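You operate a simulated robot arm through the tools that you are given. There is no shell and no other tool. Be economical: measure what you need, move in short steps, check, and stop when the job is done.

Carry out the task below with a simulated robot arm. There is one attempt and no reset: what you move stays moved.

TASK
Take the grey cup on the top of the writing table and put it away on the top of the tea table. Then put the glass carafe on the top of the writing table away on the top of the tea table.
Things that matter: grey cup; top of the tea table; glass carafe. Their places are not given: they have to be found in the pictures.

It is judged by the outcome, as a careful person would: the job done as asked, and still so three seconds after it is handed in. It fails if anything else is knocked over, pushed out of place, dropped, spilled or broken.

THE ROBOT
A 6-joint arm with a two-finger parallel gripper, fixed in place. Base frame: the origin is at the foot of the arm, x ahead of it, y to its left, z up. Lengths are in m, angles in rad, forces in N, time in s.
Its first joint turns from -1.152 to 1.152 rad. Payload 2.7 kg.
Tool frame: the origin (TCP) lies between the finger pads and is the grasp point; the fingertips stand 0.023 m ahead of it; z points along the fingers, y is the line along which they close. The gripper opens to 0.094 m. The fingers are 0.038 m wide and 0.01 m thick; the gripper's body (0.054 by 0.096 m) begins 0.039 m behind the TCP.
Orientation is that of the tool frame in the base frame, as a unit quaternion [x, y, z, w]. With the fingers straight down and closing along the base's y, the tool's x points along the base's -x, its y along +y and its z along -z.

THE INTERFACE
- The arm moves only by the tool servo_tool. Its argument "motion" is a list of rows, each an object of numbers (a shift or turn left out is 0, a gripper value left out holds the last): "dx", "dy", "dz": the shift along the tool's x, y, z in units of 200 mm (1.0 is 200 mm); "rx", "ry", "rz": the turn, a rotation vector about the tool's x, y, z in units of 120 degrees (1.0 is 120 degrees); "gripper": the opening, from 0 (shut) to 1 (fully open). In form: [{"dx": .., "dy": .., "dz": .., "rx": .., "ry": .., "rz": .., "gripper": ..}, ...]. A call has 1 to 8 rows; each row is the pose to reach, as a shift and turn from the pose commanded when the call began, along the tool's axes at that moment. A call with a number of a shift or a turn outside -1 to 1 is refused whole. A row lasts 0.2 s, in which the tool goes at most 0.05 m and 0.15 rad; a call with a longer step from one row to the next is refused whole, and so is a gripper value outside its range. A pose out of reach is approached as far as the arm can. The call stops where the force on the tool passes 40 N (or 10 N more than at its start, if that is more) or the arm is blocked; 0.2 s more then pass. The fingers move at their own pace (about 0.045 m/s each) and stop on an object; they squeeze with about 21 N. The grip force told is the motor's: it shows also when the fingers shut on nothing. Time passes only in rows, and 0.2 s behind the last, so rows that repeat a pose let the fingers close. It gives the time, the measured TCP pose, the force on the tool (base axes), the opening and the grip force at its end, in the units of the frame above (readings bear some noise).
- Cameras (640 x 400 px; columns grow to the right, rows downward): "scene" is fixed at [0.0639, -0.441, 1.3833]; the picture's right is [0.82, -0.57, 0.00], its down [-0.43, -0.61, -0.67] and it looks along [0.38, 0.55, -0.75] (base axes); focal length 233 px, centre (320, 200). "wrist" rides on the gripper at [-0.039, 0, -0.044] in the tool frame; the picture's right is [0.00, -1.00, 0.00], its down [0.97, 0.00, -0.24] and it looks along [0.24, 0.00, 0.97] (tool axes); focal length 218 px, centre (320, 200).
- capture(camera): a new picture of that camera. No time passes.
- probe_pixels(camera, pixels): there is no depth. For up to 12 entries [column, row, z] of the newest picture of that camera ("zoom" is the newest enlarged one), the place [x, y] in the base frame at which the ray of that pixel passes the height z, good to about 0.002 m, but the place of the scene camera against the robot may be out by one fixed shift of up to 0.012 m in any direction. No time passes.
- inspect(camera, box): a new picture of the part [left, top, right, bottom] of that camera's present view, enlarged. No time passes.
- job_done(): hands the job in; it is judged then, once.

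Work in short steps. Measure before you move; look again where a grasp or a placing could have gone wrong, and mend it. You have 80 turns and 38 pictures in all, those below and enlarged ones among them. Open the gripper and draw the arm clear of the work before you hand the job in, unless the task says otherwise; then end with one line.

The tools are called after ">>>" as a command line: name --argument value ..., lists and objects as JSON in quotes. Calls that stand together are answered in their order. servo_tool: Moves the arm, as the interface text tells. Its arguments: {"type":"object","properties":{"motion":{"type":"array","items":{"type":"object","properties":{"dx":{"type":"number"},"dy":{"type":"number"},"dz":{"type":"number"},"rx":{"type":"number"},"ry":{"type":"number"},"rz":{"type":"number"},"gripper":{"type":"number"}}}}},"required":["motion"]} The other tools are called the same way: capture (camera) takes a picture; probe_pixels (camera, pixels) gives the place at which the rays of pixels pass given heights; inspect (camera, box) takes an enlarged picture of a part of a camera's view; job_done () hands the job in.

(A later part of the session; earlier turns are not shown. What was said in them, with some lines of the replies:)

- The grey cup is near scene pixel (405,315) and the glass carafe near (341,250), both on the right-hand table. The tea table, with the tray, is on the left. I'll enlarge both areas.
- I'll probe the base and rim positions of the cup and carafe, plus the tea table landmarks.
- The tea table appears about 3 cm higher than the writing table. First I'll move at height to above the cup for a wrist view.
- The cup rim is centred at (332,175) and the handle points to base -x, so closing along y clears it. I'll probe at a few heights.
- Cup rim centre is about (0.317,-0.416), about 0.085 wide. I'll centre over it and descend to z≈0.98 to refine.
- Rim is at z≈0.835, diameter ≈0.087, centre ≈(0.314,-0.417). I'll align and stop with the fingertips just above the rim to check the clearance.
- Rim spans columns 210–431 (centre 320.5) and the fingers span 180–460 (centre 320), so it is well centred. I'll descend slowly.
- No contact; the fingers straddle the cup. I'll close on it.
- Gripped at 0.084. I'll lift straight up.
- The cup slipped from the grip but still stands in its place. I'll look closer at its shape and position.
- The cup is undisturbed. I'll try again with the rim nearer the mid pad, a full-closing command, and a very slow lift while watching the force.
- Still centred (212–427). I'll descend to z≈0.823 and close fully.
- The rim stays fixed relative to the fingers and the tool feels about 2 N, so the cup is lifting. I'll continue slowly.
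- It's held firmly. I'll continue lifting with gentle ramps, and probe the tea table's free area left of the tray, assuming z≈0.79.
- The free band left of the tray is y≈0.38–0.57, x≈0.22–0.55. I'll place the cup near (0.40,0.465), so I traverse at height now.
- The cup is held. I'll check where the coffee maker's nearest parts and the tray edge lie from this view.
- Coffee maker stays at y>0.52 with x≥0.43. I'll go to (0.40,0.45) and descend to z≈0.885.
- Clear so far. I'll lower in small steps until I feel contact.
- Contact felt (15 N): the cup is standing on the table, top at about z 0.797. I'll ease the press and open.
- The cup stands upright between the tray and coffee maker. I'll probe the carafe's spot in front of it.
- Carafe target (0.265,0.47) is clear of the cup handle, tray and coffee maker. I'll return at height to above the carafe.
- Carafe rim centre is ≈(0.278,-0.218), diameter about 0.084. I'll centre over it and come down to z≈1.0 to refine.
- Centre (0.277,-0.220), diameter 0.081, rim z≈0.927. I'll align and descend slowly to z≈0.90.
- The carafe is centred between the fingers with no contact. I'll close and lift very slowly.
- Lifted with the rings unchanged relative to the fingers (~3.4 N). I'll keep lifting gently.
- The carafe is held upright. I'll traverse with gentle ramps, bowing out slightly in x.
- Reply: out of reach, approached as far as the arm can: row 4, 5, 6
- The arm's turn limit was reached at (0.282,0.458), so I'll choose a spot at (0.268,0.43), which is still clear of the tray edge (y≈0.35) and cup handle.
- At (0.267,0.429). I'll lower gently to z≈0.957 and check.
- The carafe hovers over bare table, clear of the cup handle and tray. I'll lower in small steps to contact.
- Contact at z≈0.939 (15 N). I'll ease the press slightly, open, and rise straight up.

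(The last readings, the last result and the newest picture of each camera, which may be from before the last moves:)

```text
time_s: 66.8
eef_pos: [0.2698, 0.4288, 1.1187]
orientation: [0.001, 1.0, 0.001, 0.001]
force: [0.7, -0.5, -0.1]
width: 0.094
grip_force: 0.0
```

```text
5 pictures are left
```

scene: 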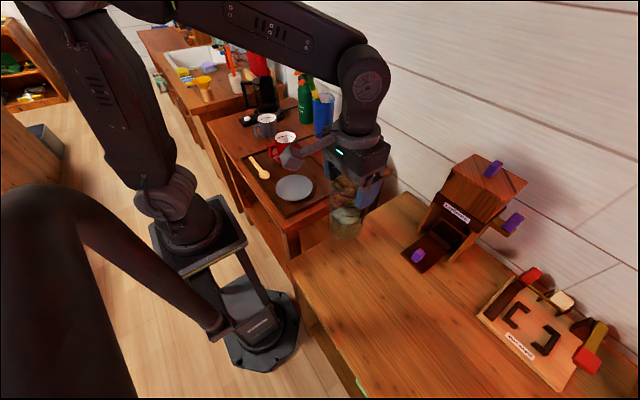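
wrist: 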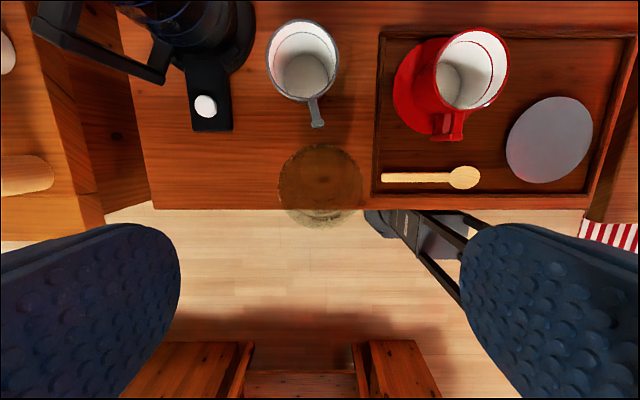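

Carafe is released and standing. I'll draw the arm clear to the middle at height and check the scene.

>>> servo_tool --motion '[{"dx": -0.04, "dy": -0.2, "dz": -0.05}, {"dx": -0.1, "dy": -0.4, "dz": -0.1}, {"dx": -0.18, "dy": -0.6, "dz": -0.1}, {"dx": -0.26, "dy": -0.8, "dz": -0.1}, {"dx": -0.34, "dy": -1.0, "dz": -0.1}]'

>>> servo_tool --motion '[{"dx": -0.06, "dy": -0.2}, {"dx": -0.12, "dy": -0.4}, {"dx": -0.18, "dy": -0.6}, {"dx": -0.24, "dy": -0.8}, {"dx": -0.3, "dy": -1.0}, {"dx": -0.3, "dy": -1.0}]'

>>> capture --camera "scene"

>>> inspect --camera "scene" --box '[200, 80, 330, 190]'

```text
time_s: 68.0
eef_pos: [0.3367, 0.2298, 1.1415]
orientation: [0.0, 1.0, 0.0, 0.001]
force: [-0.3, -0.6, 0.3]
width: 0.094
grip_force: 0.1
```

```text
time_s: 69.4
eef_pos: [0.3945, 0.0279, 1.1396]
orientation: [0.0, 1.0, 0.001, 0.0]
force: [-0.9, 0.3, 0.4]
width: 0.0939
grip_force: 0.1
```

```text
4 pictures are left
```

scene: 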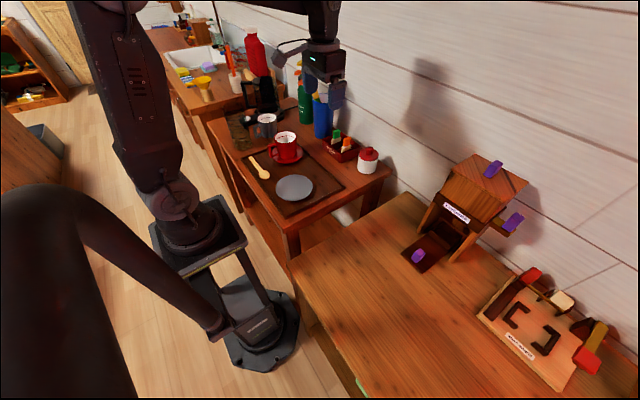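

```text
3.64 times, centred on (265, 135) of scene
```

zoom: 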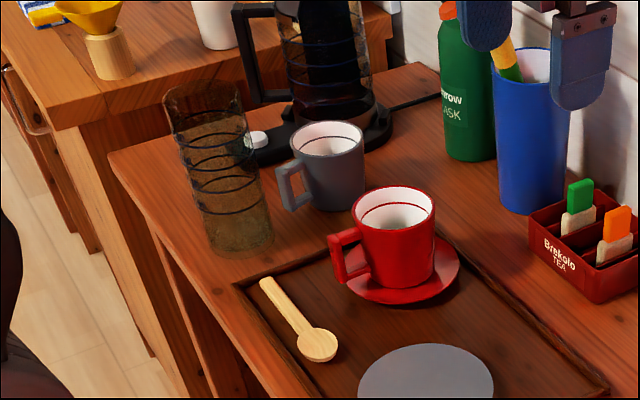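

Both items stand upright on the tea table, nothing else has moved, and the arm is clear with the gripper open.

>>> job_done

```text
The job is handed in.
```

The grey cup and the glass carafe are both standing upright on the tea table, left of the tray; my first grip on the cup slipped before it lifted, but nothing was knocked over or moved out of place.
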